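You operate a simulated robot arm through the tools that you are given. There is no shell and no other tool. Be economical: measure what you need, move in short steps, check, and stop when the job is done.

You are at the controls of a simulated robot arm. One attempt, no reset.

JOB
Park the big reel: locked, brake 9, both clamps down, dancer arm raised.
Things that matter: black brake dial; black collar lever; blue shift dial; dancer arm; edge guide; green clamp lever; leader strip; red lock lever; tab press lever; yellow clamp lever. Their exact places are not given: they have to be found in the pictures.

It is judged by the outcome, as a careful person would: the job done as asked, and still so three seconds after it is handed in. It fails if anything else is knocked over, pushed out of place, dropped, spilled or broken.

ROBOT AND FRAMES
A 7-joint arm with a fingered hand on a trunk, on a base that drives. Base frame: it is fixed to the floor where the robot stands at the start and does not move with it; the origin is under the middle of the robot, x ahead of it, y to its left, z up. Units: m, degrees, N and s.
With the tool pointing down near the work surface it reaches from about 0.34 to 0.7 m from the robot's upright axis, wherever it stands. Its first joint turns from -69.0 to 172.0 degrees. Places, roughly: black brake dial [0.6, 0, 1.1]; black collar lever [0.5, -0.1, 1.1]; blue shift dial [0.6, -0.1, 1.2]; dancer arm [0.6, -0.7, 0.6]; edge guide [0.5, -0.6, 1]; green clamp lever [0.5, -0.8, 1]; red lock lever [0.7, 0, 1.2]; tab press lever [0.5, -0.8, 1]; yellow clamp lever [0.6, -0.6, 1]. Payload 3.2 kg.
The TCP is the grasp point between the finger pads, 0.026 m short of the fingertips. In the tool frame z runs along the fingers and y along their closing line. Largest opening 0.088 m; the body of the gripper starts 0.03 m behind the TCP. The gripper is a hand of 5 fingers: y runs from the thumb to the fingers, the wrist lies at [-0.016, -0.108, -0.172] in the tool frame.
Orientation is that of the tool frame in the base frame, as a unit quaternion [w, x, y, z]. With the fingers straight down and the wrist toward the robot, the tool's x, y and z point along [0, 1, 0], [1, 0, 0] and [0, 0, -1] of the base frame.

CONTROLS
- The arm moves only by the tool send_rows. Its argument "targets" is a list of rows, each a list of 6 numbers: the turn, a rotation vector about the base's x, y, z in degrees, then the shift along the base's x, y, z in m. In form: [[wx, wy, wz, dx, dy, dz], ...]. A call has 1 to 10 rows; each row is the pose to reach, as a shift and turn from the pose commanded when the call began. A row lasts 0.2 s, in which the tool goes at most 0.05 m and 8.6 degrees; a call with a longer step from one row to the next is refused whole. A pose out of reach is approached as far as the arm can. The call stops where the force on the tool passes 40 N (or 10 N more than at its start, if that is more) or the arm is blocked; 0.2 s more then pass. In this call time passes only in rows, and 0.2 s behind the last. It gives the time, the measured TCP pose, the force on the tool (base axes), the opening and the grip force at its end, in the units of the frame above (readings bear some noise), with the torque about the TCP (base axes, N m) and any sound that the robot's microphone picked up.
- Cameras (640 x 400 px; columns grow to the right, rows downward): "scene" is now at [0.1233, -0.0486, 1.4155]; the picture's right is [-0.55, -0.83, -0.00], its down [-0.49, 0.32, -0.81] and it looks along [0.68, -0.45, -0.58] (base axes); focal length 283 px, centre (320, 200). "wrist" rides on the gripper at [0.067, -0.098, -0.117] in the tool frame; the picture's right is [-0.71, 0.33, -0.62], its down [-0.65, -0.65, 0.39] and it looks along [-0.28, 0.68, 0.68] (tool axes); focal length 234 px, centre (320, 200).
- camera(camera): a new picture of that camera. It takes no simulated time.
- slide_trunk(by): slides the trunk up (or, below 0, down) by that many m; the arm and the scene camera ride with it, the base frame stays. It gives what a move gives, with no picture.
- roll_base(legs): drives the robot by 1 to 6 legs, each [ahead, left, turn to the left] in m, m and degrees, along the robot's own axes; the way and the turn of a leg run together, so that a leg with both is an arc; at most 1.5 m and 180 degrees a leg. The arm and the cameras ride along, it lands a little off, and it stops where it bumps. It gives what a move gives.
- curl_fingers(index, middle, ring, little, thumb_bend, thumb_turn): sets how far each is bent, from 0 (flat) to 100 (curled in); at 30 the hand is open as for a grip, at 70 the pads meet at the TCP. One left out holds its place. A second passes; each finger stops where it meets its share of the squeeze, and holds until it gets a number again. It is the only way to open and close the hand. It gives what a move gives, with no picture; readings hold the bend of each and the force on index, middle, ring, little, thumb and palm. thumb_turn goes from beside the hand (0) to across from the fingers (100), as for a grip.
- pan_tilt(pan, tilt): turns the head with the scene camera to pan (to the left, within 86 degrees either way) and tilt (down, from -29 to 69), counted from straight ahead of the robot. It gives what a move gives.
- point_at(camera, pixels): for up to 12 pixels [column, row] of the newest picture of that camera ("zoom" is the newest enlarged one), the place [x, y, z] in the base frame of the surface seen there, good to about 0.002 m. It takes no simulated time.
- enlarge(camera, box): a new picture of the part [left, top, right, bottom] of that camera's present view, enlarged. It takes no simulated time.
- sign_off(): hands the job in; it is judged then, once.

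Work in short steps. Measure before you move; look again where a grasp or a placing could have gone wrong, and mend it. You have 80 turns and 60 pictures in all, those below and enlarged ones among them. Open the gripper and draw the arm clear of the work before you hand the job in, unless the task says otherwise; then end with one line.

The tools are called after "Call:" by a JSON object that holds its "name" and its "arguments". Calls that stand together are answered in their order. send_rows: Moves the arm, as the interface text tells. Its arguments: {"type":"object","properties":{"targets":{"type":"array","items":{"type":"array","items":{"type":"number"}}}},"required":["targets"]} The other tools are called the same way: slide_trunk (by) slides the trunk up or down; curl_fingers (index, middle, ring, little, thumb_bend, thumb_turn) moves the fingers one by one; roll_base (legs) drives the base; pan_tilt (pan, tilt) turns the head that bears the scene camera; camera (camera) takes a picture; point_at (camera, pixels) gives the place of the surface under pixels of a picture; enlarge (camera, box) takes an enlarged picture of a part of a camera's view; sign_off () hands the job in.

At the start:

```text
clock: 0.0
eef_pos: [0.4827, -0.2481, 1.0]
orientation: [0.0, 0.707, 0.707, 0.001]
contact_force: [-0.4, 1.1, -0.1]
wrist_torque: [0.03, -0.01, 0.04]
grip_width: 0.0877
finger_force: 0.0
shape: jaw
bend: [30.0, 30.0, 30.0, 30.0, 30.0, 97.0]
finger forces: [0.0, 0.1, 0.0, 0.0, 0.0, 0.1]
trunk travel left (down, up): [-0.725, 0.115]
robot x, y, heading: [-0.0007, 0.0024, -0.2]
head pan, tilt: [-33.6, 35.7]
```

scene: 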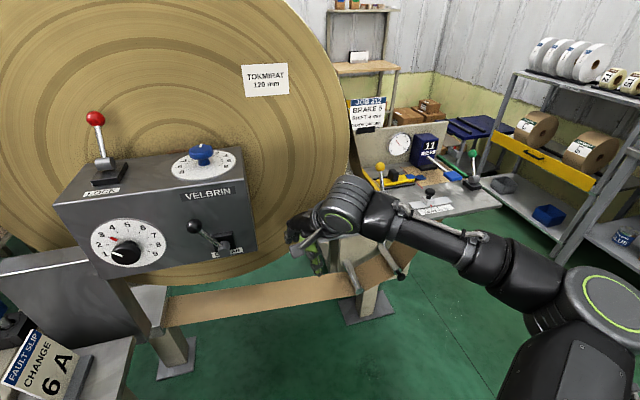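
wrist: 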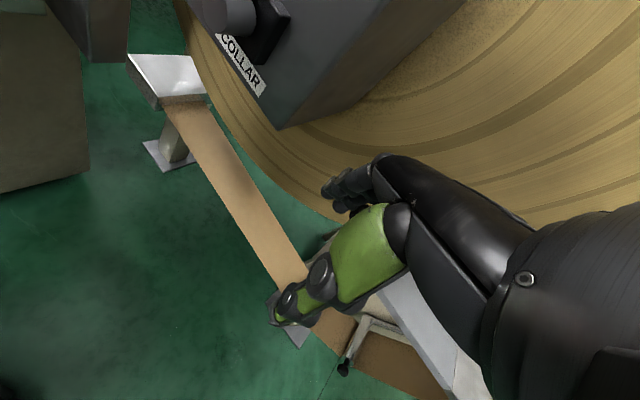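

The scene shows the brake box at left (red lever at 97,118; brake dial at 125,250) and the splice table at right. I enlarge both to read them.

Call:
{"name": "enlarge", "arguments": {"camera": "scene", "box": [40, 90, 280, 290]}}

Call:
{"name": "enlarge", "arguments": {"camera": "scene", "box": [330, 80, 530, 230]}}

```text
2.00 times, centred on (160, 190) of scene
```

zoom: 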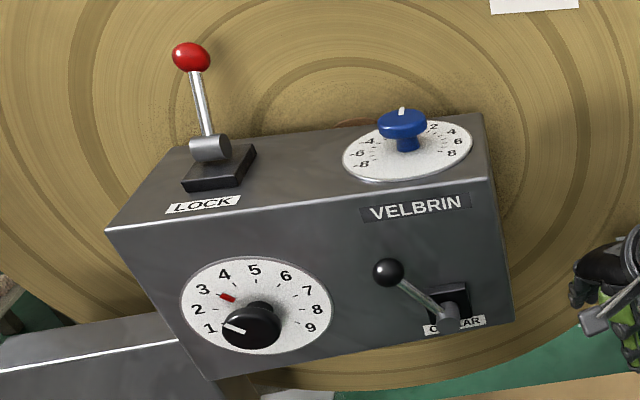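

```text
2.67 times, centred on (430, 155) of scene
```

zoom: 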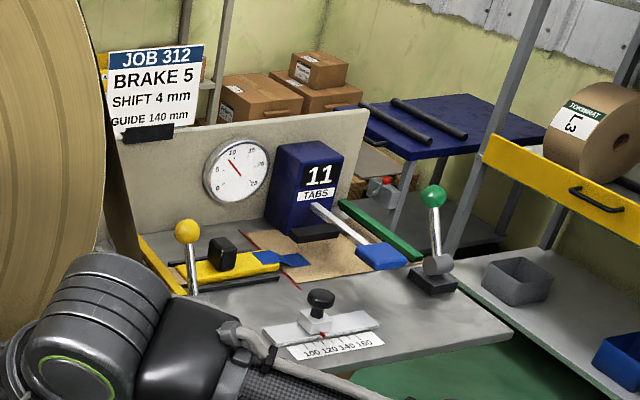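

Measuring the table levers in the newest zoom, and then the box features.

Call:
{"name": "point_at", "arguments": {"camera": "zoom", "pixels": [[187, 231], [192, 285], [433, 196], [437, 262], [432, 283], [235, 265], [320, 298], [380, 255], [400, 235], [170, 270], [480, 330], [130, 190]]}}

Call:
{"name": "point_at", "arguments": {"camera": "scene", "pixels": [[95, 118], [105, 162], [103, 183], [125, 255], [112, 251], [114, 239], [104, 254], [154, 257], [127, 220], [125, 272], [194, 226], [222, 245]]}}

Call:
{"name": "pan_tilt", "arguments": {"pan": -55, "tilt": 50}}

Call:
{"name": "camera", "arguments": {"camera": "scene"}}

```text
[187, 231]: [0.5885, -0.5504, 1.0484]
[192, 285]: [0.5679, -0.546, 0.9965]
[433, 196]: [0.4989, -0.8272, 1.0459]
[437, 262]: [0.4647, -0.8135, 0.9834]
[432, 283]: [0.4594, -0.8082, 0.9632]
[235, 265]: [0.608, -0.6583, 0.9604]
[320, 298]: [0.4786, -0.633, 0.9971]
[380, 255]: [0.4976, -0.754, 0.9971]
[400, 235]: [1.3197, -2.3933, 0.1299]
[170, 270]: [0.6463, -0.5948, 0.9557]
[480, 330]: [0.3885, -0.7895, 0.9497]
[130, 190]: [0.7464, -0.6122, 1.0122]
```

```text
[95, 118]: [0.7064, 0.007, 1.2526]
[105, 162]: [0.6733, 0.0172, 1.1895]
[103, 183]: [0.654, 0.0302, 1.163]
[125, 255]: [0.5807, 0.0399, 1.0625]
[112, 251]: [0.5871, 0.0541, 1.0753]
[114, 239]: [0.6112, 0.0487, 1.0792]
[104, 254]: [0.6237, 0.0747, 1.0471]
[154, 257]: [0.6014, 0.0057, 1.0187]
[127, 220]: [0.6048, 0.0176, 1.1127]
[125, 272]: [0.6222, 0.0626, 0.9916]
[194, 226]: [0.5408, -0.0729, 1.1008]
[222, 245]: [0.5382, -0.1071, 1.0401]
```

```text
clock: 0.8
eef_pos: [0.4825, -0.2482, 0.9995]
orientation: [0.0, 0.707, 0.707, 0.0]
contact_force: [-0.1, 0.3, 0.0]
wrist_torque: [0.04, 0.05, 0.0]
grip_width: 0.0877
finger_force: 0.1
shape: jaw
bend: [30.0, 30.0, 30.0, 30.0, 30.0, 97.0]
finger forces: [0.1, 0.0, 0.1, 0.1, 0.1, 0.0]
trunk travel left (down, up): [-0.725, 0.115]
robot x, y, heading: [0.0004, -0.0009, -0.0]
head pan, tilt: [-55.0, 50.0]
```

```text
55 pictures are left
```

scene: 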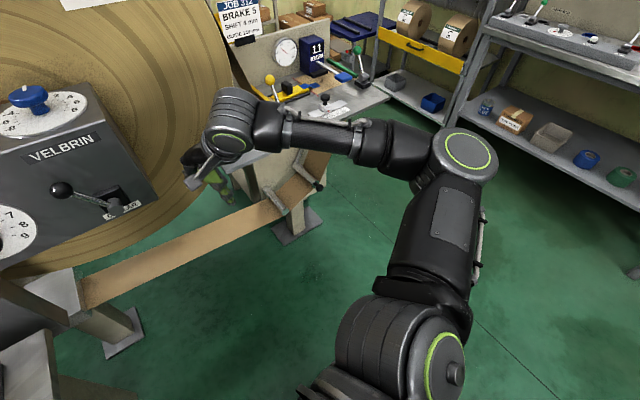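

I enlarge the area of the web path near (290,195), where the dancer arm should be, and the other console at upper right.

Call:
{"name": "enlarge", "arguments": {"camera": "scene", "box": [220, 60, 420, 240]}}

Call:
{"name": "point_at", "arguments": {"camera": "zoom", "pixels": [[175, 435], [310, 400], [240, 350], [260, 430], [160, 60], [320, 390], [90, 380]]}}

```text
2.22 times, centred on (320, 150) of scene
```

zoom: 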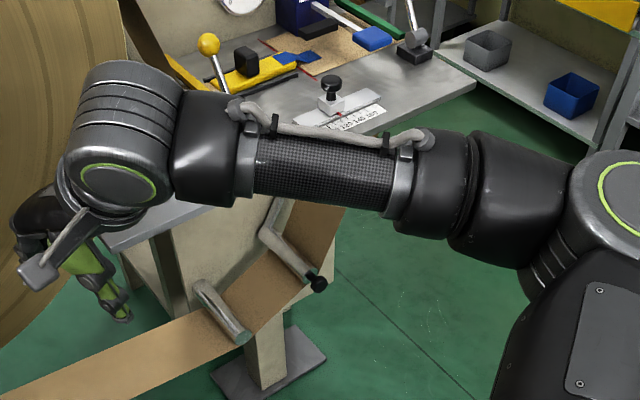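

```text
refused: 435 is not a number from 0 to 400
```

The dancer arm appears as a pale arm from about (270,235) to a black knob at (318,281). Measuring.

Call:
{"name": "point_at", "arguments": {"camera": "zoom", "pixels": [[318, 281], [308, 275], [285, 255], [268, 235], [275, 213], [225, 315], [200, 287], [260, 280], [320, 235], [245, 235], [150, 235], [330, 215]]}}

Call:
{"name": "enlarge", "arguments": {"camera": "scene", "box": [460, 0, 640, 110]}}

```text
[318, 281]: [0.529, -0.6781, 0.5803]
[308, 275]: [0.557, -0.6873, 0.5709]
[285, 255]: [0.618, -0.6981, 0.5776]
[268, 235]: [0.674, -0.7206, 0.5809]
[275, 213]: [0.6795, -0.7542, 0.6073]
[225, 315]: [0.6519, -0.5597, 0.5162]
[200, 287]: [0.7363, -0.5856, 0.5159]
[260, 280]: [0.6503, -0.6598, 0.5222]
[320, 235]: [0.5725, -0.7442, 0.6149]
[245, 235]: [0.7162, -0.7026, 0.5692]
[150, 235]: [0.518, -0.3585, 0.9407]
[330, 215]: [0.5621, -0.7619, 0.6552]
```

```text
3.56 times, centred on (550, 55) of scene
```

zoom: 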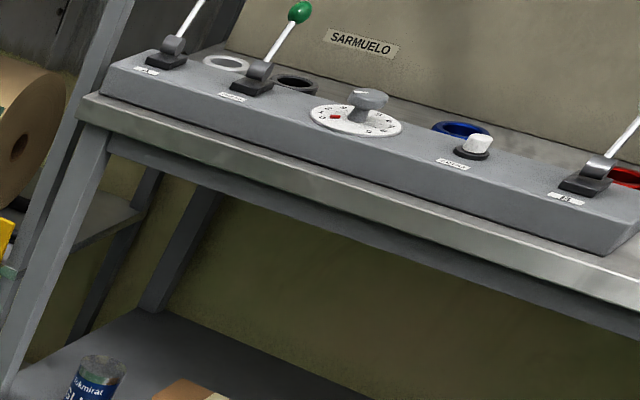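

The other console is branded SARMUELO, so it isn't this reel's. I look straight at the VELBRIN box now.

Call:
{"name": "pan_tilt", "arguments": {"pan": 0, "tilt": 32}}

Call:
{"name": "camera", "arguments": {"camera": "scene"}}

Call:
{"name": "enlarge", "arguments": {"camera": "scene", "box": [200, 120, 420, 260]}}

```text
clock: 2.1
eef_pos: [0.4836, -0.2491, 1.0]
orientation: [0.001, 0.707, 0.707, 0.0]
contact_force: [-0.4, -0.1, 0.0]
wrist_torque: [0.04, -0.01, 0.02]
grip_width: 0.0874
finger_force: 0.0
shape: jaw
bend: [30.0, 30.0, 30.0, 30.0, 30.0, 97.0]
finger forces: [0.0, 0.0, 0.1, 0.1, 0.1, 0.1]
trunk travel left (down, up): [-0.725, 0.115]
robot x, y, heading: [-0.0008, 0.0016, 0.1]
head pan, tilt: [0.0, 32.0]
```

```text
52 pictures are left
```

scene: 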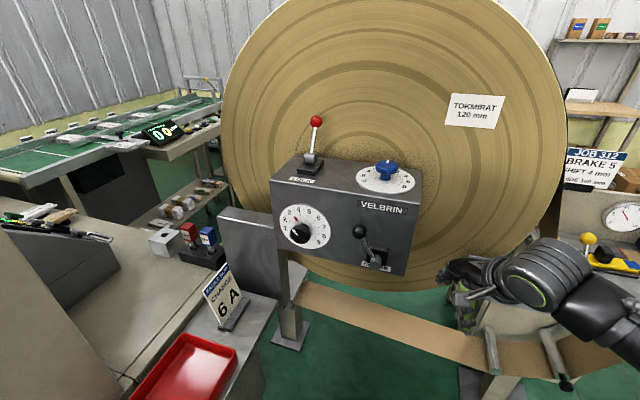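

```text
2.86 times, centred on (310, 190) of scene
```

zoom: 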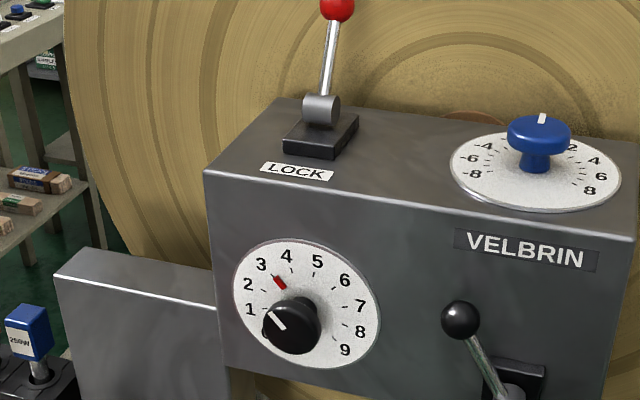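

The brake's red pointer and white knob line both seem to point between 2 and 3. I zoom in and measure the dial.

Call:
{"name": "enlarge", "arguments": {"camera": "scene", "box": [270, 195, 340, 255]}}

Call:
{"name": "enlarge", "arguments": {"camera": "scene", "box": [280, 110, 350, 190]}}

Call:
{"name": "point_at", "arguments": {"camera": "scene", "pixels": [[279, 232], [326, 226], [308, 249], [304, 206], [296, 235], [300, 240], [270, 180], [409, 209], [405, 275], [316, 120], [220, 200], [440, 180]]}}

```text
6.67 times, centred on (305, 225) of scene
```

zoom: 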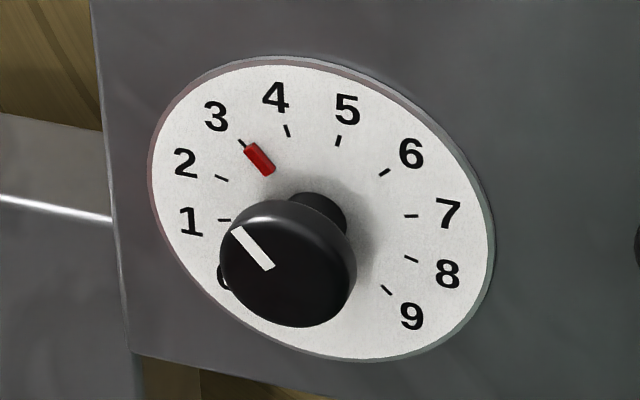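

```text
5.00 times, centred on (315, 150) of scene
```

zoom: 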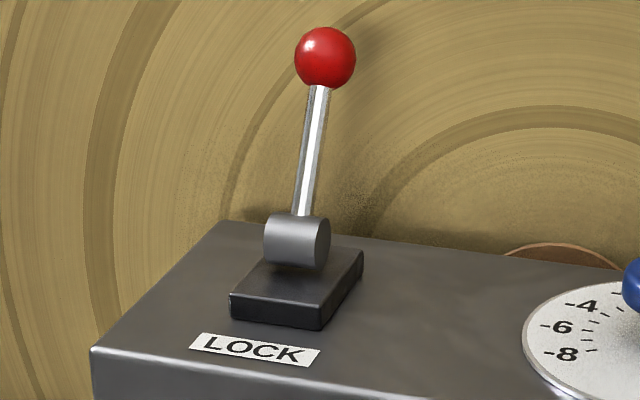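

```text
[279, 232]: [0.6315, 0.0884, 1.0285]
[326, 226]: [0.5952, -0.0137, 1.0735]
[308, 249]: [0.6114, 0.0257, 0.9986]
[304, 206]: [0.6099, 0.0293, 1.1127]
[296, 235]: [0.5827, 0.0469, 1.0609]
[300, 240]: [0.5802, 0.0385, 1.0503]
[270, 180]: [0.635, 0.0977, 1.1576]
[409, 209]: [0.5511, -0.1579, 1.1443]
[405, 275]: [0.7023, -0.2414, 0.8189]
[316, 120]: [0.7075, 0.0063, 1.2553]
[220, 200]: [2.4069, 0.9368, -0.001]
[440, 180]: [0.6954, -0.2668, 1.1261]
```

The red pointer sits on 3 (scale 0–9). I measure the tick positions, pointer and the neighbourhood of the base.

Call:
{"name": "point_at", "arguments": {"camera": "scene", "pixels": [[314.9, 238.5], [295.85, 218.7], [293.3, 216.3], [307.7, 216.15], [318.65, 227.25], [290.75, 228], [296, 225], [297, 232], [305, 220], [280, 172], [311, 165], [230, 330]]}}

Call:
{"name": "point_at", "arguments": {"camera": "zoom", "pixels": [[325, 75], [325, 35], [318, 100], [303, 210], [297, 240], [236, 310], [318, 325], [362, 255], [290, 235], [320, 235], [550, 200], [380, 60]]}}

```text
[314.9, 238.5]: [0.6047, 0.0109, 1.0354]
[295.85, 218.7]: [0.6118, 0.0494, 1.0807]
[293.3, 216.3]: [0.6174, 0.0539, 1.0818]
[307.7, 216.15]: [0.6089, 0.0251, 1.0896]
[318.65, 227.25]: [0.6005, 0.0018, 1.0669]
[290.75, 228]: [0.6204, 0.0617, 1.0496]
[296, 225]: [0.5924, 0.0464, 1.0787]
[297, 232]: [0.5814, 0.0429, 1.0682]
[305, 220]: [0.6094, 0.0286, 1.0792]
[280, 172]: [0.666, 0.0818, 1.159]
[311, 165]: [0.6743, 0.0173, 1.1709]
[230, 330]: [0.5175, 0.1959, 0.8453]
```

```text
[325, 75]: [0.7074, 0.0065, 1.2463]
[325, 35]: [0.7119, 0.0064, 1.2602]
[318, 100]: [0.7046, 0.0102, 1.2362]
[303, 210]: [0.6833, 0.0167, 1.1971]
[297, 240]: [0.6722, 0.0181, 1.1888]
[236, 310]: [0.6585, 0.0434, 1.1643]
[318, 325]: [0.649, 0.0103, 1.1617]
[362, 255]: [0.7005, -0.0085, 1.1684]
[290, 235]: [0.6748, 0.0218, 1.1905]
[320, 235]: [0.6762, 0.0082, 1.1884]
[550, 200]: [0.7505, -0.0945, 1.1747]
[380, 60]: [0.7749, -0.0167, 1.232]
```

Red ball centre ≈ (0.720, 0.007, 1.250), box facing yawed about −19.5°. I raise the trunk, narrow the hand, and lift above the box with the yaw.

Call:
{"name": "slide_trunk", "arguments": {"by": 0.1}}

Call:
{"name": "curl_fingers", "arguments": {"index": 46, "middle": 46, "ring": 46, "little": 46, "thumb_bend": 46}}

Call:
{"name": "send_rows", "arguments": {"targets": [[0, 0, -5, 0, 0, 0.045], [0, 0, -10, 0, 0, 0.09], [0, 0, -15, 0, 0, 0.135], [0, 0, -19.5, 0, 0, 0.18], [0, 0, -19.5, 0, 0, 0.225], [0, 0, -19.5, 0, 0, 0.265]]}}

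```text
clock: 3.4
eef_pos: [0.4848, -0.2478, 1.1003]
orientation: [0.001, 0.707, 0.707, -0.001]
contact_force: [0.5, -0.2, -0.3]
wrist_torque: [0.01, 0.04, 0.0]
grip_width: 0.0879
finger_force: 0.1
shape: jaw
bend: [30.0, 30.0, 30.0, 30.0, 30.0, 97.0]
finger forces: [0.0, 0.0, 0.0, 0.1, 0.0, 0.0]
trunk travel left (down, up): [-0.825, 0.015]
robot x, y, heading: [0.0007, 0.0021, -0.2]
head pan, tilt: [0.0, 32.0]
```

```text
clock: 4.4
eef_pos: [0.4827, -0.249, 1.1002]
orientation: [0.0, 0.707, 0.707, 0.0]
contact_force: [-0.7, 0.1, -0.1]
wrist_torque: [-0.01, -0.01, -0.01]
grip_width: 0.0549
finger_force: 0.0
shape: fingers
bend: [46.0, 46.0, 46.0, 46.0, 46.0, 97.0]
finger forces: [0.1, 0.0, 0.0, 0.0, 0.0, 0.1]
trunk travel left (down, up): [-0.825, 0.015]
robot x, y, heading: [0.0001, -0.001, -0.0]
head pan, tilt: [0.0, 32.0]
```

```text
clock: 5.8
eef_pos: [0.4833, -0.2467, 1.3654]
orientation: [0.0, 0.816, 0.578, 0.0]
contact_force: [-1.0, -1.0, -0.2]
wrist_torque: [0.0, -0.03, -0.02]
grip_width: 0.0548
finger_force: 0.0
shape: fingers
bend: [46.0, 46.0, 46.0, 46.0, 46.0, 97.0]
finger forces: [0.0, 0.1, 0.0, 0.0, 0.1, 0.1]
trunk travel left (down, up): [-0.825, 0.015]
robot x, y, heading: [-0.0014, -0.0003, 0.1]
head pan, tilt: [0.0, 32.0]
```

The gap is 0.055 and the hand is at z 1.365 in the right yaw. I move it above the red ball.

Call:
{"name": "send_rows", "arguments": {"targets": [[0, 0, 0, 0.02, 0.04, 0], [0, 0, 0, 0.05, 0.08, 0], [0, 0, 0, 0.08, 0.115, 0], [0, 0, 0, 0.11, 0.15, 0], [0, 0, 0, 0.14, 0.185, 0], [0, 0, 0, 0.17, 0.22, 0], [0, 0, 0, 0.205, 0.25, 0], [0, 0, 0, 0.234, 0.254, 0]]}}

Call:
{"name": "camera", "arguments": {"camera": "scene"}}

Call:
{"name": "camera", "arguments": {"camera": "wrist"}}

```text
clock: 7.6
eef_pos: [0.628, -0.0235, 1.3107]
orientation: [0.0, 0.817, 0.577, 0.0]
contact_force: [-0.1, -0.3, 0.0]
wrist_torque: [0.0, -0.01, 0.03]
grip_width: 0.0544
finger_force: 0.0
shape: fingers
bend: [46.0, 46.0, 46.0, 46.0, 46.0, 97.0]
finger forces: [0.0, 0.1, 0.1, 0.1, 0.0, 0.0]
out of reach, approached as far as the arm can: row 5, 6, 7, 8
trunk travel left (down, up): [-0.825, 0.015]
robot x, y, heading: [0.0011, -0.0029, -0.0]
head pan, tilt: [0.0, 32.0]
```

```text
48 pictures are left
```

scene: 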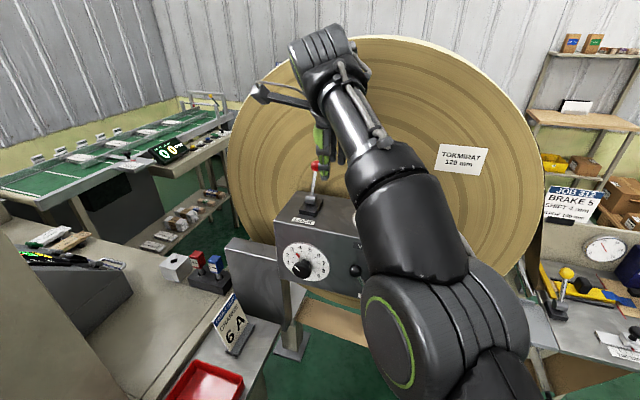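

```text
47 pictures are left
```

wrist: 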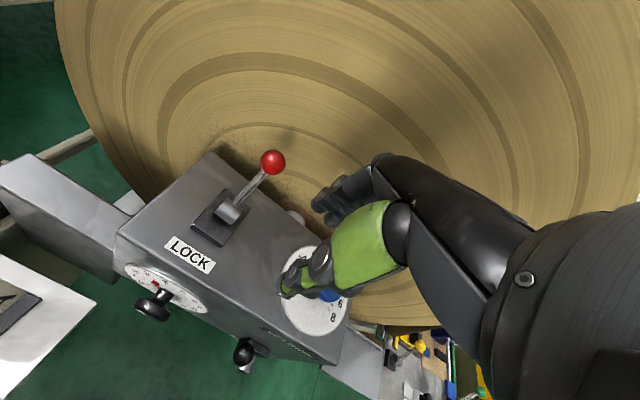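

Out of reach; I need to drive forward a bit. First retract the hand upward/back, then look down at the floor ahead of the base.

Call:
{"name": "send_rows", "arguments": {"targets": [[0, 0, 0, -0.02, -0.01, 0.04], [0, 0, 0, -0.06, -0.02, 0.06], [0, 0, 0, -0.1, -0.03, 0.08], [0, 0, 0, -0.14, -0.04, 0.09]]}}

Call:
{"name": "pan_tilt", "arguments": {"pan": 20, "tilt": 65}}

Call:
{"name": "camera", "arguments": {"camera": "scene"}}

```text
clock: 8.6
eef_pos: [0.4893, -0.0661, 1.3986]
orientation: [0.0, 0.817, 0.577, 0.003]
contact_force: [-0.9, -1.0, -0.8]
wrist_torque: [0.03, -0.05, -0.01]
grip_width: 0.0544
finger_force: 0.1
shape: fingers
bend: [46.0, 46.0, 46.0, 46.0, 46.0, 97.0]
finger forces: [0.0, 0.0, 0.0, 0.0, 0.0, 0.0]
out of reach, approached as far as the arm can: row 1
trunk travel left (down, up): [-0.825, 0.015]
robot x, y, heading: [-0.0008, 0.001, -0.1]
head pan, tilt: [0.0, 32.0]
```

```text
clock: 9.6
eef_pos: [0.4904, -0.0604, 1.398]
orientation: [0.001, 0.817, 0.577, 0.0]
contact_force: [0.1, 0.5, 0.9]
wrist_torque: [-0.02, 0.01, 0.0]
grip_width: 0.0546
finger_force: 0.0
shape: fingers
bend: [46.0, 46.0, 46.0, 46.0, 46.0, 97.0]
finger forces: [0.0, 0.1, 0.0, 0.0, 0.0, 0.0]
trunk travel left (down, up): [-0.825, 0.015]
robot x, y, heading: [-0.0, -0.0018, 0.1]
head pan, tilt: [20.0, 65.0]
```

```text
46 pictures are left
```

scene: 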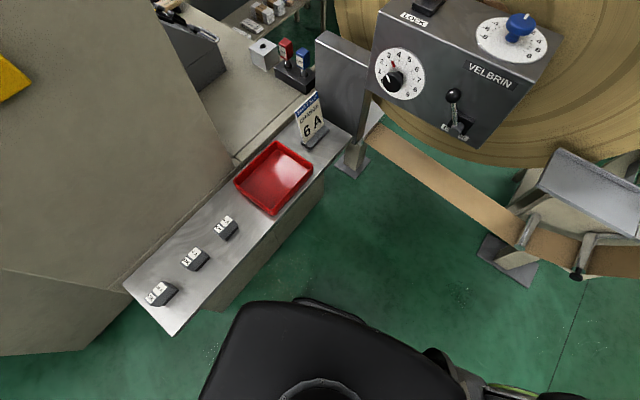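

Measuring the shelf edge, web strip and robot front to see how far I can drive.

Call:
{"name": "point_at", "arguments": {"camera": "scene", "pixels": [[174, 334], [240, 250], [310, 175], [352, 140], [225, 300], [310, 310], [400, 355], [350, 170], [430, 190], [500, 228], [490, 260], [430, 250]]}}

```text
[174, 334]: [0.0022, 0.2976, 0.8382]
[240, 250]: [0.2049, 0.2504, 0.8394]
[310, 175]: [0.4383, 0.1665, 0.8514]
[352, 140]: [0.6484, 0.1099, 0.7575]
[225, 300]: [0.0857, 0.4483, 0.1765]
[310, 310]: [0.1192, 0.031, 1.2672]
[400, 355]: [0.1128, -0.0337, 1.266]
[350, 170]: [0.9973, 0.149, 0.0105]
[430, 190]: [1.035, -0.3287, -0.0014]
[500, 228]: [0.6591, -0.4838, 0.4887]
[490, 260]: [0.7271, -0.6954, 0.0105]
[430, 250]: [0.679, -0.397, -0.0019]
```

Shelf edge slants parallel to heading ≈ −17°; I drive 0.15 ahead and 0.05 right, which keeps clearance.

Call:
{"name": "roll_base", "arguments": {"legs": [[0.14, -0.05, 0]]}}

Call:
{"name": "pan_tilt", "arguments": {"pan": 5, "tilt": 40}}

Call:
{"name": "camera", "arguments": {"camera": "scene"}}

```text
clock: 11.0
eef_pos: [0.6316, -0.1075, 1.3986]
orientation: [0.001, 0.816, 0.578, 0.0]
contact_force: [0.5, -0.1, -0.1]
wrist_torque: [-0.04, -0.03, -0.01]
grip_width: 0.0547
finger_force: 0.0
shape: fingers
bend: [46.0, 46.0, 46.0, 46.0, 46.0, 97.0]
finger forces: [0.0, 0.0, 0.0, 0.0, 0.0, 0.0]
trunk travel left (down, up): [-0.825, 0.015]
robot x, y, heading: [0.1434, -0.0494, 0.1]
head pan, tilt: [20.0, 65.0]
```

```text
clock: 11.9
eef_pos: [0.6325, -0.1076, 1.3979]
orientation: [-0.001, 0.816, 0.579, 0.0]
contact_force: [-0.2, 0.5, 1.4]
wrist_torque: [0.0, 0.04, 0.02]
grip_width: 0.0545
finger_force: 0.0
shape: fingers
bend: [46.0, 46.0, 46.0, 46.0, 46.0, 97.0]
finger forces: [0.0, 0.0, 0.0, 0.0, 0.0, 0.0]
trunk travel left (down, up): [-0.825, 0.015]
robot x, y, heading: [0.1441, -0.0508, 0.2]
head pan, tilt: [5.0, 40.0]
```

```text
45 pictures are left
```

scene: 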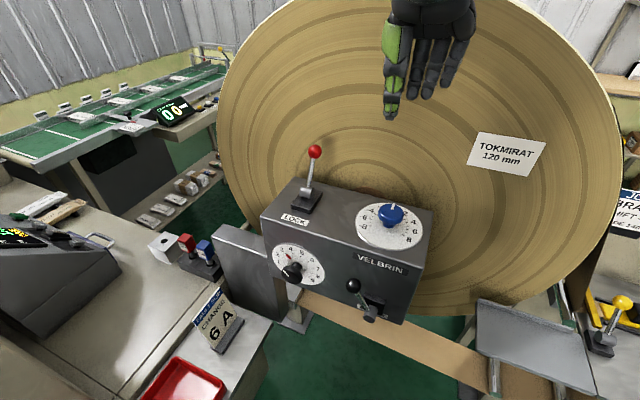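

Now I move over the ball: +0.085, +0.115, keeping height.

Call:
{"name": "send_rows", "arguments": {"targets": [[0, 0, 0, 0.02, 0.035, 0], [0, 0, 0, 0.045, 0.07, -0.01], [0, 0, 0, 0.07, 0.1, -0.02], [0, 0, 0, 0.083, 0.116, -0.03]]}}

Call:
{"name": "camera", "arguments": {"camera": "wrist"}}

Call:
{"name": "enlarge", "arguments": {"camera": "scene", "box": [220, 20, 420, 220]}}

```text
clock: 13.1
eef_pos: [0.7061, -0.0174, 1.3688]
orientation: [-0.019, 0.825, 0.564, 0.016]
contact_force: [0.0, 0.1, -0.4]
wrist_torque: [0.0, 0.01, 0.02]
grip_width: 0.0545
finger_force: 0.1
shape: fingers
bend: [46.0, 46.0, 46.0, 46.0, 46.0, 97.0]
finger forces: [0.1, 0.1, 0.0, 0.1, 0.1, 0.1]
out of reach, approached as far as the arm can: row 3, 4
trunk travel left (down, up): [-0.825, 0.015]
robot x, y, heading: [0.142, -0.0512, -0.0]
head pan, tilt: [5.0, 40.0]
stopped in row 4: the arm was blocked; the commanded pose is now the measured one
```

```text
44 pictures are left
```

wrist: 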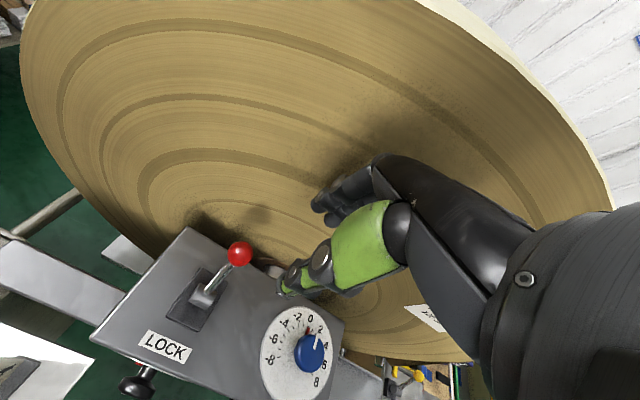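

```text
2.00 times, centred on (320, 120) of scene
```

zoom: 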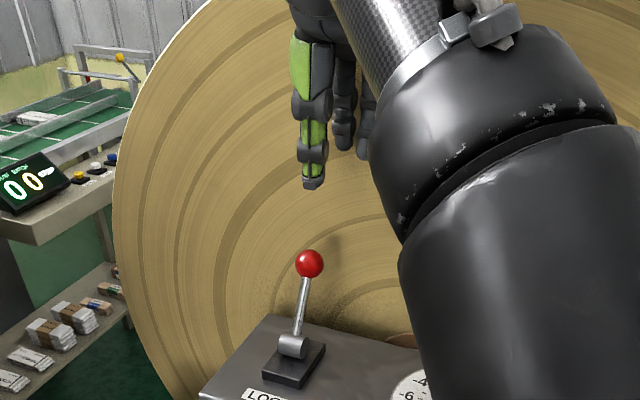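

Reach shrinks with height (arm sphere ~0.71 m), so at z≈1.32 the ball is reachable. I straighten, descend 0.05, then shift over the ball.

Call:
{"name": "send_rows", "arguments": {"targets": [[-2.8, 0, 1.9, -0.02, 0, -0.025], [-2.8, 0, 1.9, -0.01, 0.01, -0.048], [-2.8, 0, 1.9, 0.008, 0.0255, -0.048]]}}

Call:
{"name": "enlarge", "arguments": {"camera": "scene", "box": [220, 20, 420, 220]}}

Call:
{"name": "camera", "arguments": {"camera": "wrist"}}

```text
clock: 14.1
eef_pos: [0.715, -0.0124, 1.3416]
orientation: [-0.015, 0.822, 0.568, 0.028]
contact_force: [-0.3, 0.0, 0.1]
wrist_torque: [0.01, -0.03, -0.01]
grip_width: 0.0546
finger_force: 0.2
shape: fingers
bend: [46.0, 46.0, 46.0, 46.0, 46.0, 97.0]
finger forces: [0.0, 0.0, 0.0, 0.0, 0.0, 0.0]
trunk travel left (down, up): [-0.825, 0.015]
robot x, y, heading: [0.1411, -0.0483, 0.2]
head pan, tilt: [5.0, 40.0]
stopped in row 3: the arm was blocked; the commanded pose is now the measured one
```

```text
2.00 times, centred on (320, 120) of scene
```

zoom: 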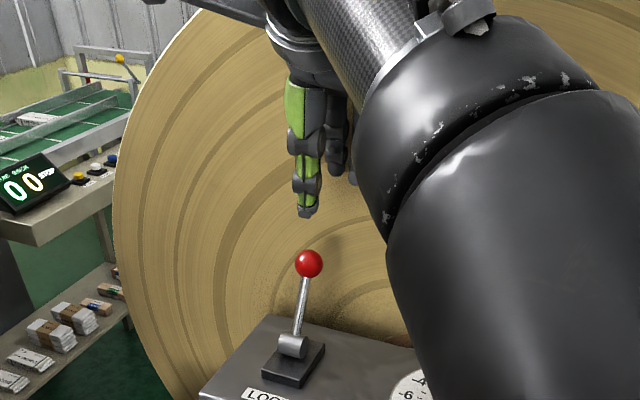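

```text
41 pictures are left
```

wrist: 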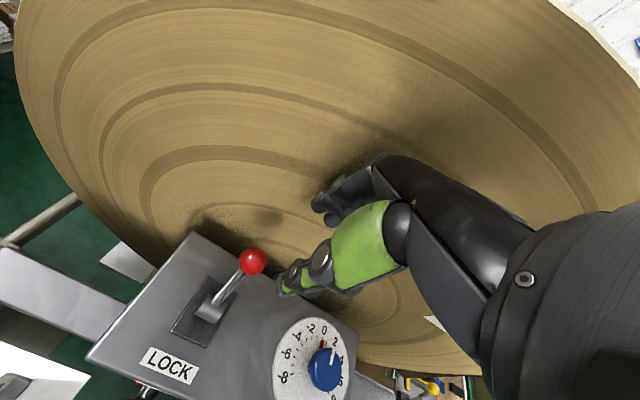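

The hand's back likely meets the reel. I back off and tilt the hand ~40° forward (fingers above the ball, thumb below), approaching along the finger direction.

Call:
{"name": "send_rows", "arguments": {"targets": [[0, 0, 0, -0.045, 0.016, 0.01], [-3.3, -7.2, 0.3, -0.075, 0.03, 0.01], [-6.6, -14.4, 0.6, -0.075, 0.04, 0], [-9.9, -21.6, 0.9, -0.075, 0.044, 0], [-13.2, -28.8, 1.2, -0.075, 0.044, -0.005], [-16.5, -36, 1.5, -0.065, 0.044, -0.01]]}}

Call:
{"name": "enlarge", "arguments": {"camera": "scene", "box": [220, 20, 420, 220]}}

Call:
{"name": "camera", "arguments": {"camera": "wrist"}}

```text
clock: 15.5
eef_pos: [0.6516, 0.0369, 1.3306]
orientation: [0.279, 0.759, 0.554, 0.196]
contact_force: [0.4, -0.4, -0.1]
wrist_torque: [-0.03, 0.0, 0.0]
grip_width: 0.0545
finger_force: 0.2
shape: fingers
bend: [46.0, 46.0, 46.0, 46.0, 46.0, 97.0]
finger forces: [0.0, 0.1, 0.0, 0.1, 0.0, 0.0]
trunk travel left (down, up): [-0.825, 0.015]
robot x, y, heading: [0.142, -0.0515, 0.4]
head pan, tilt: [5.0, 40.0]
```

```text
2.00 times, centred on (320, 120) of scene
```

zoom: 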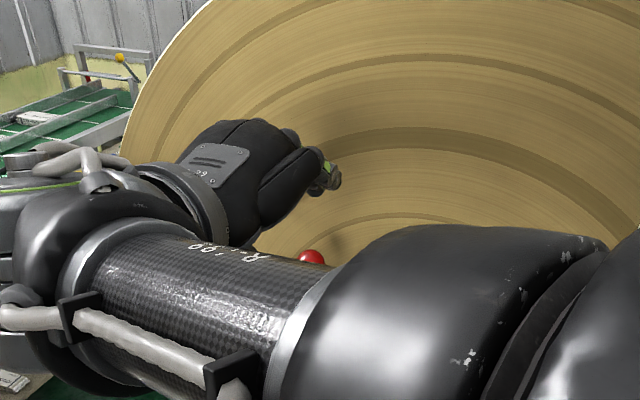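

```text
39 pictures are left
```

wrist: 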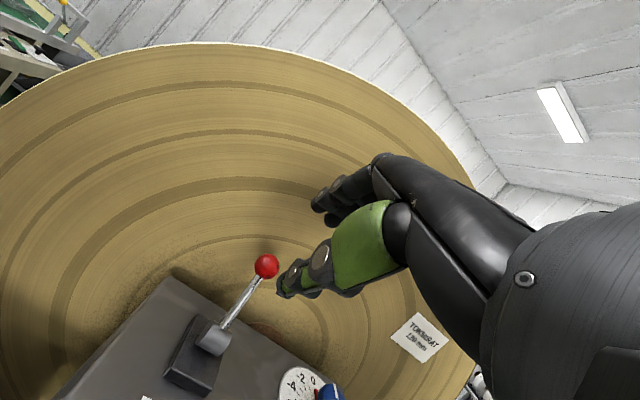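

Checking clearances: the forearm's location and ball position by both cameras.

Call:
{"name": "point_at", "arguments": {"camera": "wrist", "pixels": [[266, 266], [210, 338], [282, 285], [318, 200]]}}

Call:
{"name": "point_at", "arguments": {"camera": "zoom", "pixels": [[300, 275], [200, 260], [210, 340], [330, 180], [311, 255], [450, 280]]}}

```text
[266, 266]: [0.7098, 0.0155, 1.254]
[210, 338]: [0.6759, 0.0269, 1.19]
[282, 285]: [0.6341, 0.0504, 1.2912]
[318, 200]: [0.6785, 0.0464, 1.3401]
```

```text
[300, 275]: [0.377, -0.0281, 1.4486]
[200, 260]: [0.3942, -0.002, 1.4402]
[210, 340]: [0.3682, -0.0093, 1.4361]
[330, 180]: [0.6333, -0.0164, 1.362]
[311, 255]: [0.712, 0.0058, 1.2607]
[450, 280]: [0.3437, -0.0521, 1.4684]
```

The approach is almost purely along the fingers; ball lies mid-gap. I advance ~0.104 to it.

Call:
{"name": "send_rows", "arguments": {"targets": [[0, 0, 0, 0.024, -0.0105, -0.028], [0, 0, 0, 0.046, -0.02, -0.054], [0, 0, 0, 0.0655, -0.028, -0.077]]}}

Call:
{"name": "camera", "arguments": {"camera": "wrist"}}

```text
clock: 16.3
eef_pos: [0.7116, 0.0084, 1.266]
orientation: [0.273, 0.76, 0.551, 0.211]
contact_force: [-13.8, 7.3, 15.7]
wrist_torque: [0.41, 0.88, 0.02]
grip_width: 0.0592
finger_force: 10.6
shape: fingers
bend: [46.0, 46.0, 46.0, 46.0, 43.0, 96.0]
finger forces: [0.0, 0.1, 0.0, 0.0, 21.5, 0.0]
trunk travel left (down, up): [-0.825, 0.015]
robot x, y, heading: [0.1417, -0.0523, 0.2]
head pan, tilt: [5.0, 40.0]
```

```text
38 pictures are left
```

wrist: 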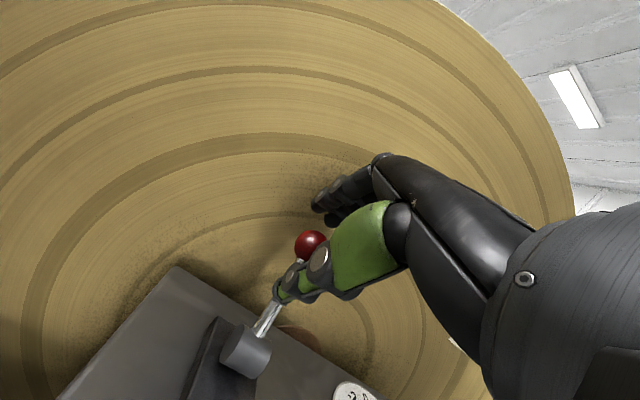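

The ball is between thumb and fingers, thumb pushing on the rod. I ease back slightly and close the fingers behind the ball.

Call:
{"name": "send_rows", "arguments": {"targets": [[0, 0, 0, -0.004, 0.001, 0.006]]}}

Call:
{"name": "curl_fingers", "arguments": {"index": 66, "middle": 66, "ring": 66, "little": 66}}

Call:
{"name": "camera", "arguments": {"camera": "wrist"}}

```text
clock: 16.7
eef_pos: [0.7092, 0.006, 1.2671]
orientation: [0.272, 0.765, 0.547, 0.203]
contact_force: [-12.3, 9.6, 16.1]
wrist_torque: [0.61, 0.75, 0.03]
grip_width: 0.0592
finger_force: 10.9
shape: fingers
bend: [46.0, 46.0, 46.0, 46.0, 43.0, 93.0]
finger forces: [0.0, 0.0, 0.0, 0.1, 22.2, 0.0]
trunk travel left (down, up): [-0.825, 0.015]
robot x, y, heading: [0.139, -0.0493, 0.2]
head pan, tilt: [5.0, 40.0]
```

```text
clock: 17.7
eef_pos: [0.7095, 0.0073, 1.2664]
orientation: [0.272, 0.763, 0.549, 0.203]
contact_force: [-8.7, 6.9, 12.2]
wrist_torque: [0.41, 0.5, 0.01]
grip_width: 0.0397
finger_force: 8.6
shape: fingers
bend: [65.0, 66.0, 66.0, 66.0, 43.0, 94.0]
finger forces: [1.1, 0.0, 0.0, 0.0, 16.5, 0.1]
trunk travel left (down, up): [-0.825, 0.015]
robot x, y, heading: [0.1461, -0.0501, 0.4]
head pan, tilt: [5.0, 40.0]
```

```text
37 pictures are left
```

wrist: 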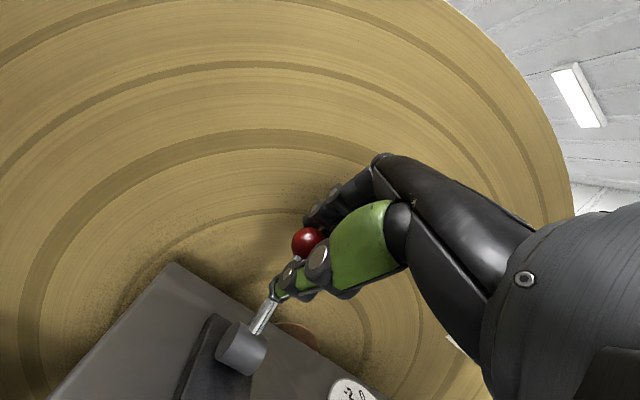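

Fingers now sit behind the ball. I pull toward the operator side along (−0.94, 0.33).

Call:
{"name": "send_rows", "arguments": {"targets": [[0, 0, 0, -0.012, 0.004, 0.003], [0, 0, 0, -0.024, 0.008, 0.006], [0, 0, 0, -0.036, 0.013, 0.007], [0, 0, 0, -0.048, 0.017, 0.005], [0, 0, 0, -0.06, 0.021, 0.001], [0, 0, 0, -0.072, 0.025, -0.004]]}}

Call:
{"name": "camera", "arguments": {"camera": "wrist"}}

```text
clock: 19.1
eef_pos: [0.642, 0.0341, 1.2507]
orientation: [0.277, 0.76, 0.556, 0.192]
contact_force: [8.2, 2.4, 0.0]
wrist_torque: [0.0, 0.05, 0.04]
grip_width: 0.0372
finger_force: 3.7
shape: fingers
bend: [62.0, 65.0, 66.0, 66.0, 46.0, 97.0]
finger forces: [5.8, 1.6, 0.0, 0.0, 0.1, 0.1]
trunk travel left (down, up): [-0.825, 0.015]
robot x, y, heading: [0.1407, -0.0511, 0.4]
head pan, tilt: [5.0, 40.0]
```

```text
36 pictures are left
```

wrist: 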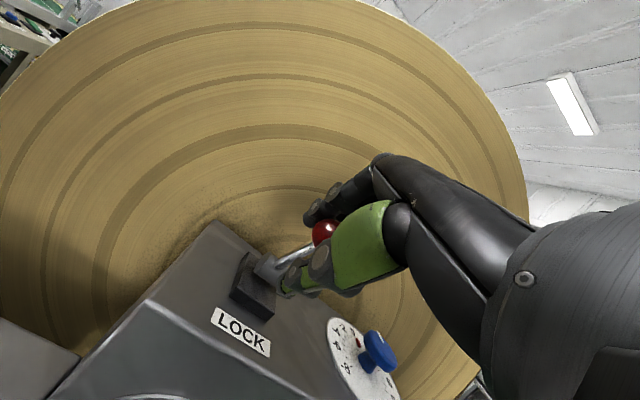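

The lever has come over with light force (8 N). I pull a little more to find the end stop.

Call:
{"name": "send_rows", "arguments": {"targets": [[0, 0, 0, -0.008, 0.003, -0.004], [0, 0, 0, -0.016, 0.006, -0.008], [0, 0, 0, -0.024, 0.009, -0.012]]}}

Call:
{"name": "camera", "arguments": {"camera": "wrist"}}

```text
clock: 19.9
eef_pos: [0.6287, 0.0373, 1.2418]
orientation: [0.279, 0.761, 0.552, 0.197]
contact_force: [32.6, -6.2, 20.3]
wrist_torque: [-0.04, -0.07, 0.0]
grip_width: 0.0525
finger_force: 16.9
shape: fingers
bend: [48.0, 52.0, 66.0, 66.0, 46.0, 97.0]
finger forces: [18.4, 15.9, 0.0, 0.0, 0.0, 0.0]
trunk travel left (down, up): [-0.825, 0.015]
robot x, y, heading: [0.1425, -0.0487, 0.5]
head pan, tilt: [5.0, 40.0]
```

```text
35 pictures are left
```

wrist: 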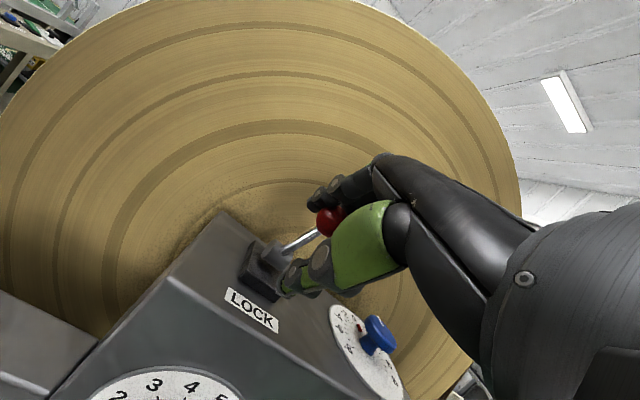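

End stop reached (force 33 N). I relax, open, and withdraw along the fingers.

Call:
{"name": "send_rows", "arguments": {"targets": [[0, 0, 0, 0.012, -0.004, 0.008]]}}

Call:
{"name": "curl_fingers", "arguments": {"index": 35, "middle": 35, "ring": 35, "little": 35, "thumb_bend": 40}}

Call:
{"name": "send_rows", "arguments": {"targets": [[0, 0, 0, -0.02, 0.007, 0.026], [0, 0, 0, -0.04, 0.014, 0.052], [0, 0, 0, -0.064, 0.022, 0.08], [0, 0, 0, -0.09, 0.03, 0.1]]}}

Call:
{"name": "camera", "arguments": {"camera": "wrist"}}

```text
clock: 20.3
eef_pos: [0.6354, 0.0367, 1.248]
orientation: [0.278, 0.76, 0.555, 0.192]
contact_force: [16.6, -4.7, 8.6]
wrist_torque: [0.01, -0.04, -0.02]
grip_width: 0.0454
finger_force: 10.7
shape: fingers
bend: [54.0, 57.0, 66.0, 66.0, 46.0, 97.0]
finger forces: [10.9, 9.2, 0.0, 0.0, 0.0, 0.0]
trunk travel left (down, up): [-0.825, 0.015]
robot x, y, heading: [0.1412, -0.0507, 0.0]
head pan, tilt: [5.0, 40.0]
```

```text
clock: 21.3
eef_pos: [0.6305, 0.0391, 1.2495]
orientation: [0.279, 0.759, 0.555, 0.195]
contact_force: [-0.8, -0.4, 0.5]
wrist_torque: [0.02, 0.04, -0.01]
grip_width: 0.0718
finger_force: 0.1
shape: fingers
bend: [35.0, 35.0, 35.0, 35.0, 40.0, 97.0]
finger forces: [0.0, 0.0, 0.0, 0.1, 0.1, 0.1]
trunk travel left (down, up): [-0.825, 0.015]
robot x, y, heading: [0.1398, -0.0506, 0.5]
head pan, tilt: [5.0, 40.0]
```

```text
clock: 22.3
eef_pos: [0.5378, 0.0681, 1.352]
orientation: [0.28, 0.76, 0.554, 0.195]
contact_force: [0.0, -0.4, -0.4]
wrist_torque: [-0.03, 0.0, -0.02]
grip_width: 0.072
finger_force: 0.1
shape: fingers
bend: [35.0, 35.0, 35.0, 35.0, 40.0, 97.0]
finger forces: [0.0, 0.0, 0.0, 0.1, 0.0, 0.0]
trunk travel left (down, up): [-0.825, 0.015]
robot x, y, heading: [0.1417, -0.0517, 0.0]
head pan, tilt: [5.0, 40.0]
```

```text
34 pictures are left
```

wrist: 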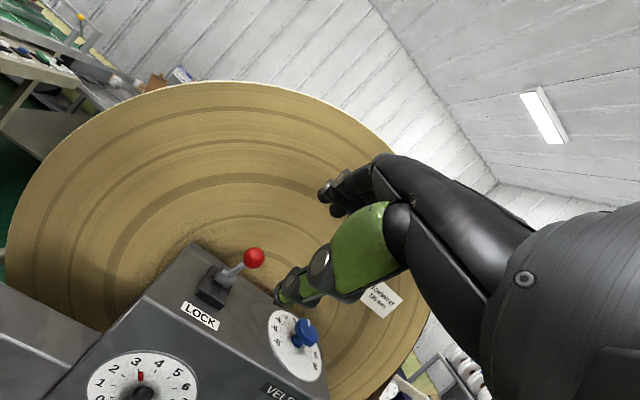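

The red lever now leans over the LOCK label: locked. For the brake knob I back the base off to its start, lower the trunk, and point the fingers forward.

Call:
{"name": "roll_base", "arguments": {"legs": [[-0.14, 0.05, 0]]}}

Call:
{"name": "slide_trunk", "arguments": {"by": -0.1}}

Call:
{"name": "send_rows", "arguments": {"targets": [[-2.8, -7.85, 0, 0.005, -0.01, -0.03], [-5.6, -15.7, 0, 0.01, -0.02, -0.06], [-8.35, -23.5, 0, 0.02, -0.03, -0.09], [-11.1, -31.4, 0, 0.03, -0.03, -0.12], [-13.9, -39.2, 0, 0.04, -0.03, -0.15], [-16.7, -47.1, 0, 0.05, -0.03, -0.19]]}}

Call:
{"name": "camera", "arguments": {"camera": "wrist"}}

Call:
{"name": "camera", "arguments": {"camera": "scene"}}

```text
clock: 23.6
eef_pos: [0.3975, 0.118, 1.3492]
orientation: [0.279, 0.76, 0.554, 0.194]
contact_force: [0.0, 0.3, 0.7]
wrist_torque: [0.01, 0.02, 0.03]
grip_width: 0.0718
finger_force: 0.1
shape: fingers
bend: [35.0, 35.0, 35.0, 35.0, 40.0, 97.0]
finger forces: [0.0, 0.0, 0.0, 0.0, 0.1, 0.1]
trunk travel left (down, up): [-0.825, 0.015]
robot x, y, heading: [-0.0023, -0.0005, 0.0]
head pan, tilt: [5.0, 40.0]
```

```text
clock: 25.0
eef_pos: [0.3965, 0.1189, 1.2505]
orientation: [0.279, 0.759, 0.555, 0.197]
contact_force: [-0.8, -0.7, -0.2]
wrist_torque: [0.0, -0.01, 0.0]
grip_width: 0.072
finger_force: 0.1
shape: fingers
bend: [35.0, 35.0, 35.0, 35.0, 40.0, 97.0]
finger forces: [0.1, 0.0, 0.0, 0.0, 0.0, 0.0]
trunk travel left (down, up): [-0.725, 0.115]
robot x, y, heading: [0.0014, -0.0011, -0.0]
head pan, tilt: [5.0, 40.0]
```

```text
clock: 26.6
eef_pos: [0.5003, 0.0381, 1.1349]
orientation: [0.567, 0.605, 0.386, 0.404]
contact_force: [0.0, -0.6, -0.3]
wrist_torque: [-0.01, 0.0, 0.0]
grip_width: 0.0721
finger_force: 0.0
shape: fingers
bend: [35.0, 35.0, 35.0, 35.0, 40.0, 97.0]
finger forces: [0.1, 0.0, 0.1, 0.0, 0.0, 0.0]
out of reach, approached as far as the arm can: row 5, 6
trunk travel left (down, up): [-0.725, 0.115]
robot x, y, heading: [0.0007, 0.0018, 0.3]
head pan, tilt: [5.0, 40.0]
stopped in row 6: the arm was blocked; the commanded pose is now the measured one
```

```text
33 pictures are left
```

wrist: 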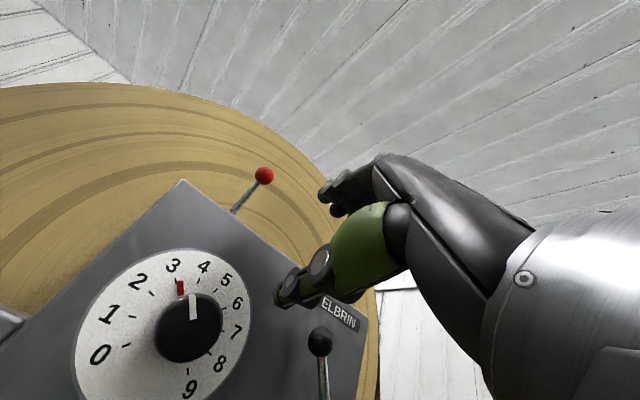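

```text
32 pictures are left
```

scene: 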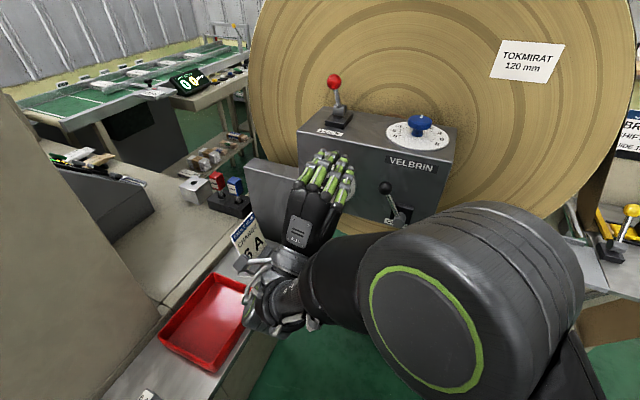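

Finger direction is right (horizontal), but with the fingers on top the wrist runs low and out of reach. I back off slightly and roll the hand ~85° counter-clockwise so the wrist goes to the right side.

Call:
{"name": "send_rows", "arguments": {"targets": [[-7.9, 3.1, 0, -0.03, 0.0, 0.01], [-15.8, 6.2, 0, -0.05, 0.005, 0.01], [-23.6, 9.3, 0, -0.06, 0.01, 0.0], [-31.5, 12.4, 0, -0.06, 0.02, -0.01], [-39.4, 15.5, 0, -0.06, 0.03, -0.02], [-47.3, 18.7, 0, -0.06, 0.04, -0.03], [-55.2, 21.8, 0, -0.06, 0.05, -0.04], [-63, 24.9, 0, -0.05, 0.05, -0.05], [-71, 28, 0, -0.05, 0.05, -0.06], [-78.8, 31, 0, -0.045, 0.05, -0.07]]}}

Call:
{"name": "camera", "arguments": {"camera": "scene"}}

```text
clock: 28.8
eef_pos: [0.4572, 0.0905, 1.0635]
orientation: [0.703, 0.188, 0.68, -0.095]
contact_force: [0.5, -0.3, 0.1]
wrist_torque: [-0.03, 0.03, 0.01]
grip_width: 0.0721
finger_force: 0.1
shape: fingers
bend: [35.0, 35.0, 35.0, 35.0, 40.0, 97.0]
finger forces: [0.0, 0.0, 0.0, 0.1, 0.0, 0.0]
trunk travel left (down, up): [-0.725, 0.115]
robot x, y, heading: [0.0015, -0.0012, 0.5]
head pan, tilt: [5.0, 40.0]
```

```text
31 pictures are left
```

scene: 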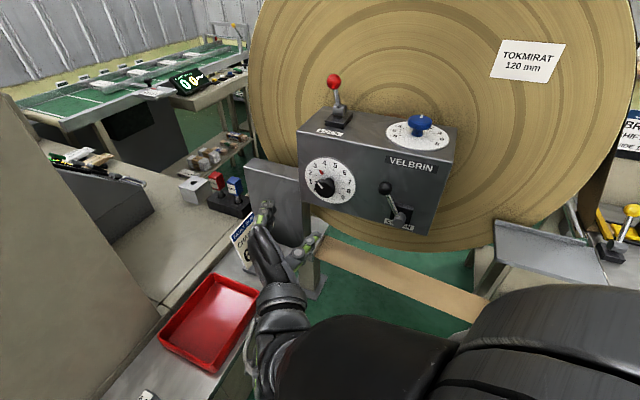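

Reached: pre-grasp pose in front of the knob with the fingers left, thumb right. I zoom on the knob and measure its face and rim.

Call:
{"name": "enlarge", "arguments": {"camera": "scene", "box": [290, 145, 370, 215]}}

Call:
{"name": "point_at", "arguments": {"camera": "zoom", "pixels": [[275, 250], [235, 245], [255, 275], [300, 262], [275, 215], [250, 230], [260, 295], [215, 250], [320, 240], [330, 150], [200, 120], [400, 250]]}}

```text
5.71 times, centred on (330, 180) of scene
```

zoom: 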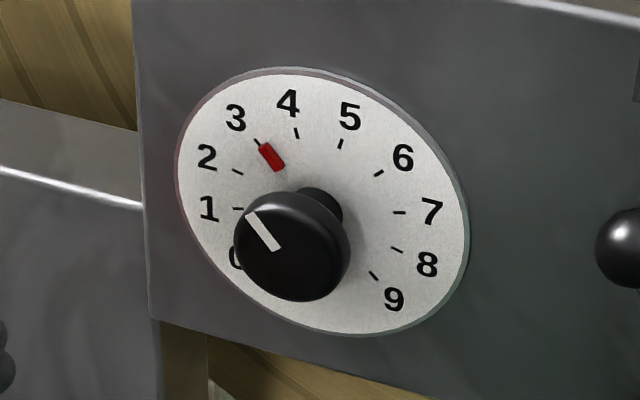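

```text
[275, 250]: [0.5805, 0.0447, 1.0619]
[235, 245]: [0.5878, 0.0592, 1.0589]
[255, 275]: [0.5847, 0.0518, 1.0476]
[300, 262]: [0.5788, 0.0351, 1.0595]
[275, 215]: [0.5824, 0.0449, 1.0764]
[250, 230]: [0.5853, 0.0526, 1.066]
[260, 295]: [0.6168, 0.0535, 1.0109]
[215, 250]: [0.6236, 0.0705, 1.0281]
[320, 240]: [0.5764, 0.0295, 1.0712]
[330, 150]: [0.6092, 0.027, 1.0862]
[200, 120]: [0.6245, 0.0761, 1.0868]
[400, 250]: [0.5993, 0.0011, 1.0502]
```

Knob front centre ≈ (0.5815, 0.0445, 1.0585). I roll another −45° here so there's clockwise travel, with a small yaw correction, and check the slip card height.

Call:
{"name": "point_at", "arguments": {"camera": "scene", "pixels": [[250, 213], [233, 240], [265, 250]]}}

Call:
{"name": "send_rows", "arguments": {"targets": [[-7.7, 3.1, 0.7, 0, 0, 0], [-15.4, 6.1, 1.4, 0, 0, 0], [-23, 9.2, 2.0, 0, 0, 0], [-30.7, 12.2, 2.6, 0, 0, 0], [-38.4, 15.3, 3.2, 0, 0, 0], [-42, 16.5, 3.5, 0, 0, 0]]}}

Call:
{"name": "camera", "arguments": {"camera": "scene"}}

```text
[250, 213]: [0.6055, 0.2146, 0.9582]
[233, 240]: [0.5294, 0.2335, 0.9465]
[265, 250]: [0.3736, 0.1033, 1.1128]
```

```text
clock: 30.2
eef_pos: [0.4552, 0.0915, 1.0645]
orientation: [0.624, -0.109, 0.698, -0.334]
contact_force: [0.8, -0.2, 0.1]
wrist_torque: [-0.01, -0.02, 0.0]
grip_width: 0.0723
finger_force: 0.0
shape: fingers
bend: [35.0, 35.0, 35.0, 35.0, 40.0, 97.0]
finger forces: [0.0, 0.1, 0.1, 0.0, 0.0, 0.0]
trunk travel left (down, up): [-0.725, 0.115]
robot x, y, heading: [-0.0008, -0.0043, 0.2]
head pan, tilt: [5.0, 40.0]
```

```text
29 pictures are left
```

scene: 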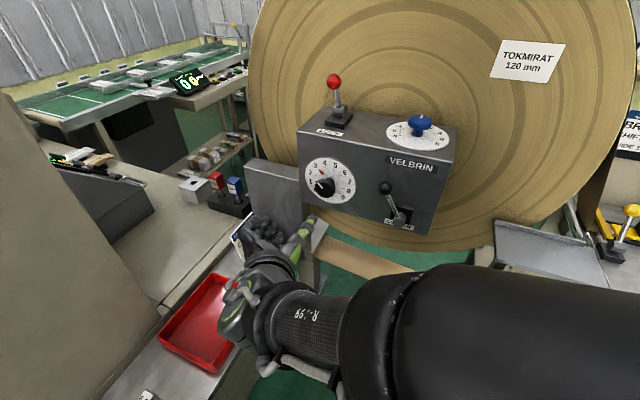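

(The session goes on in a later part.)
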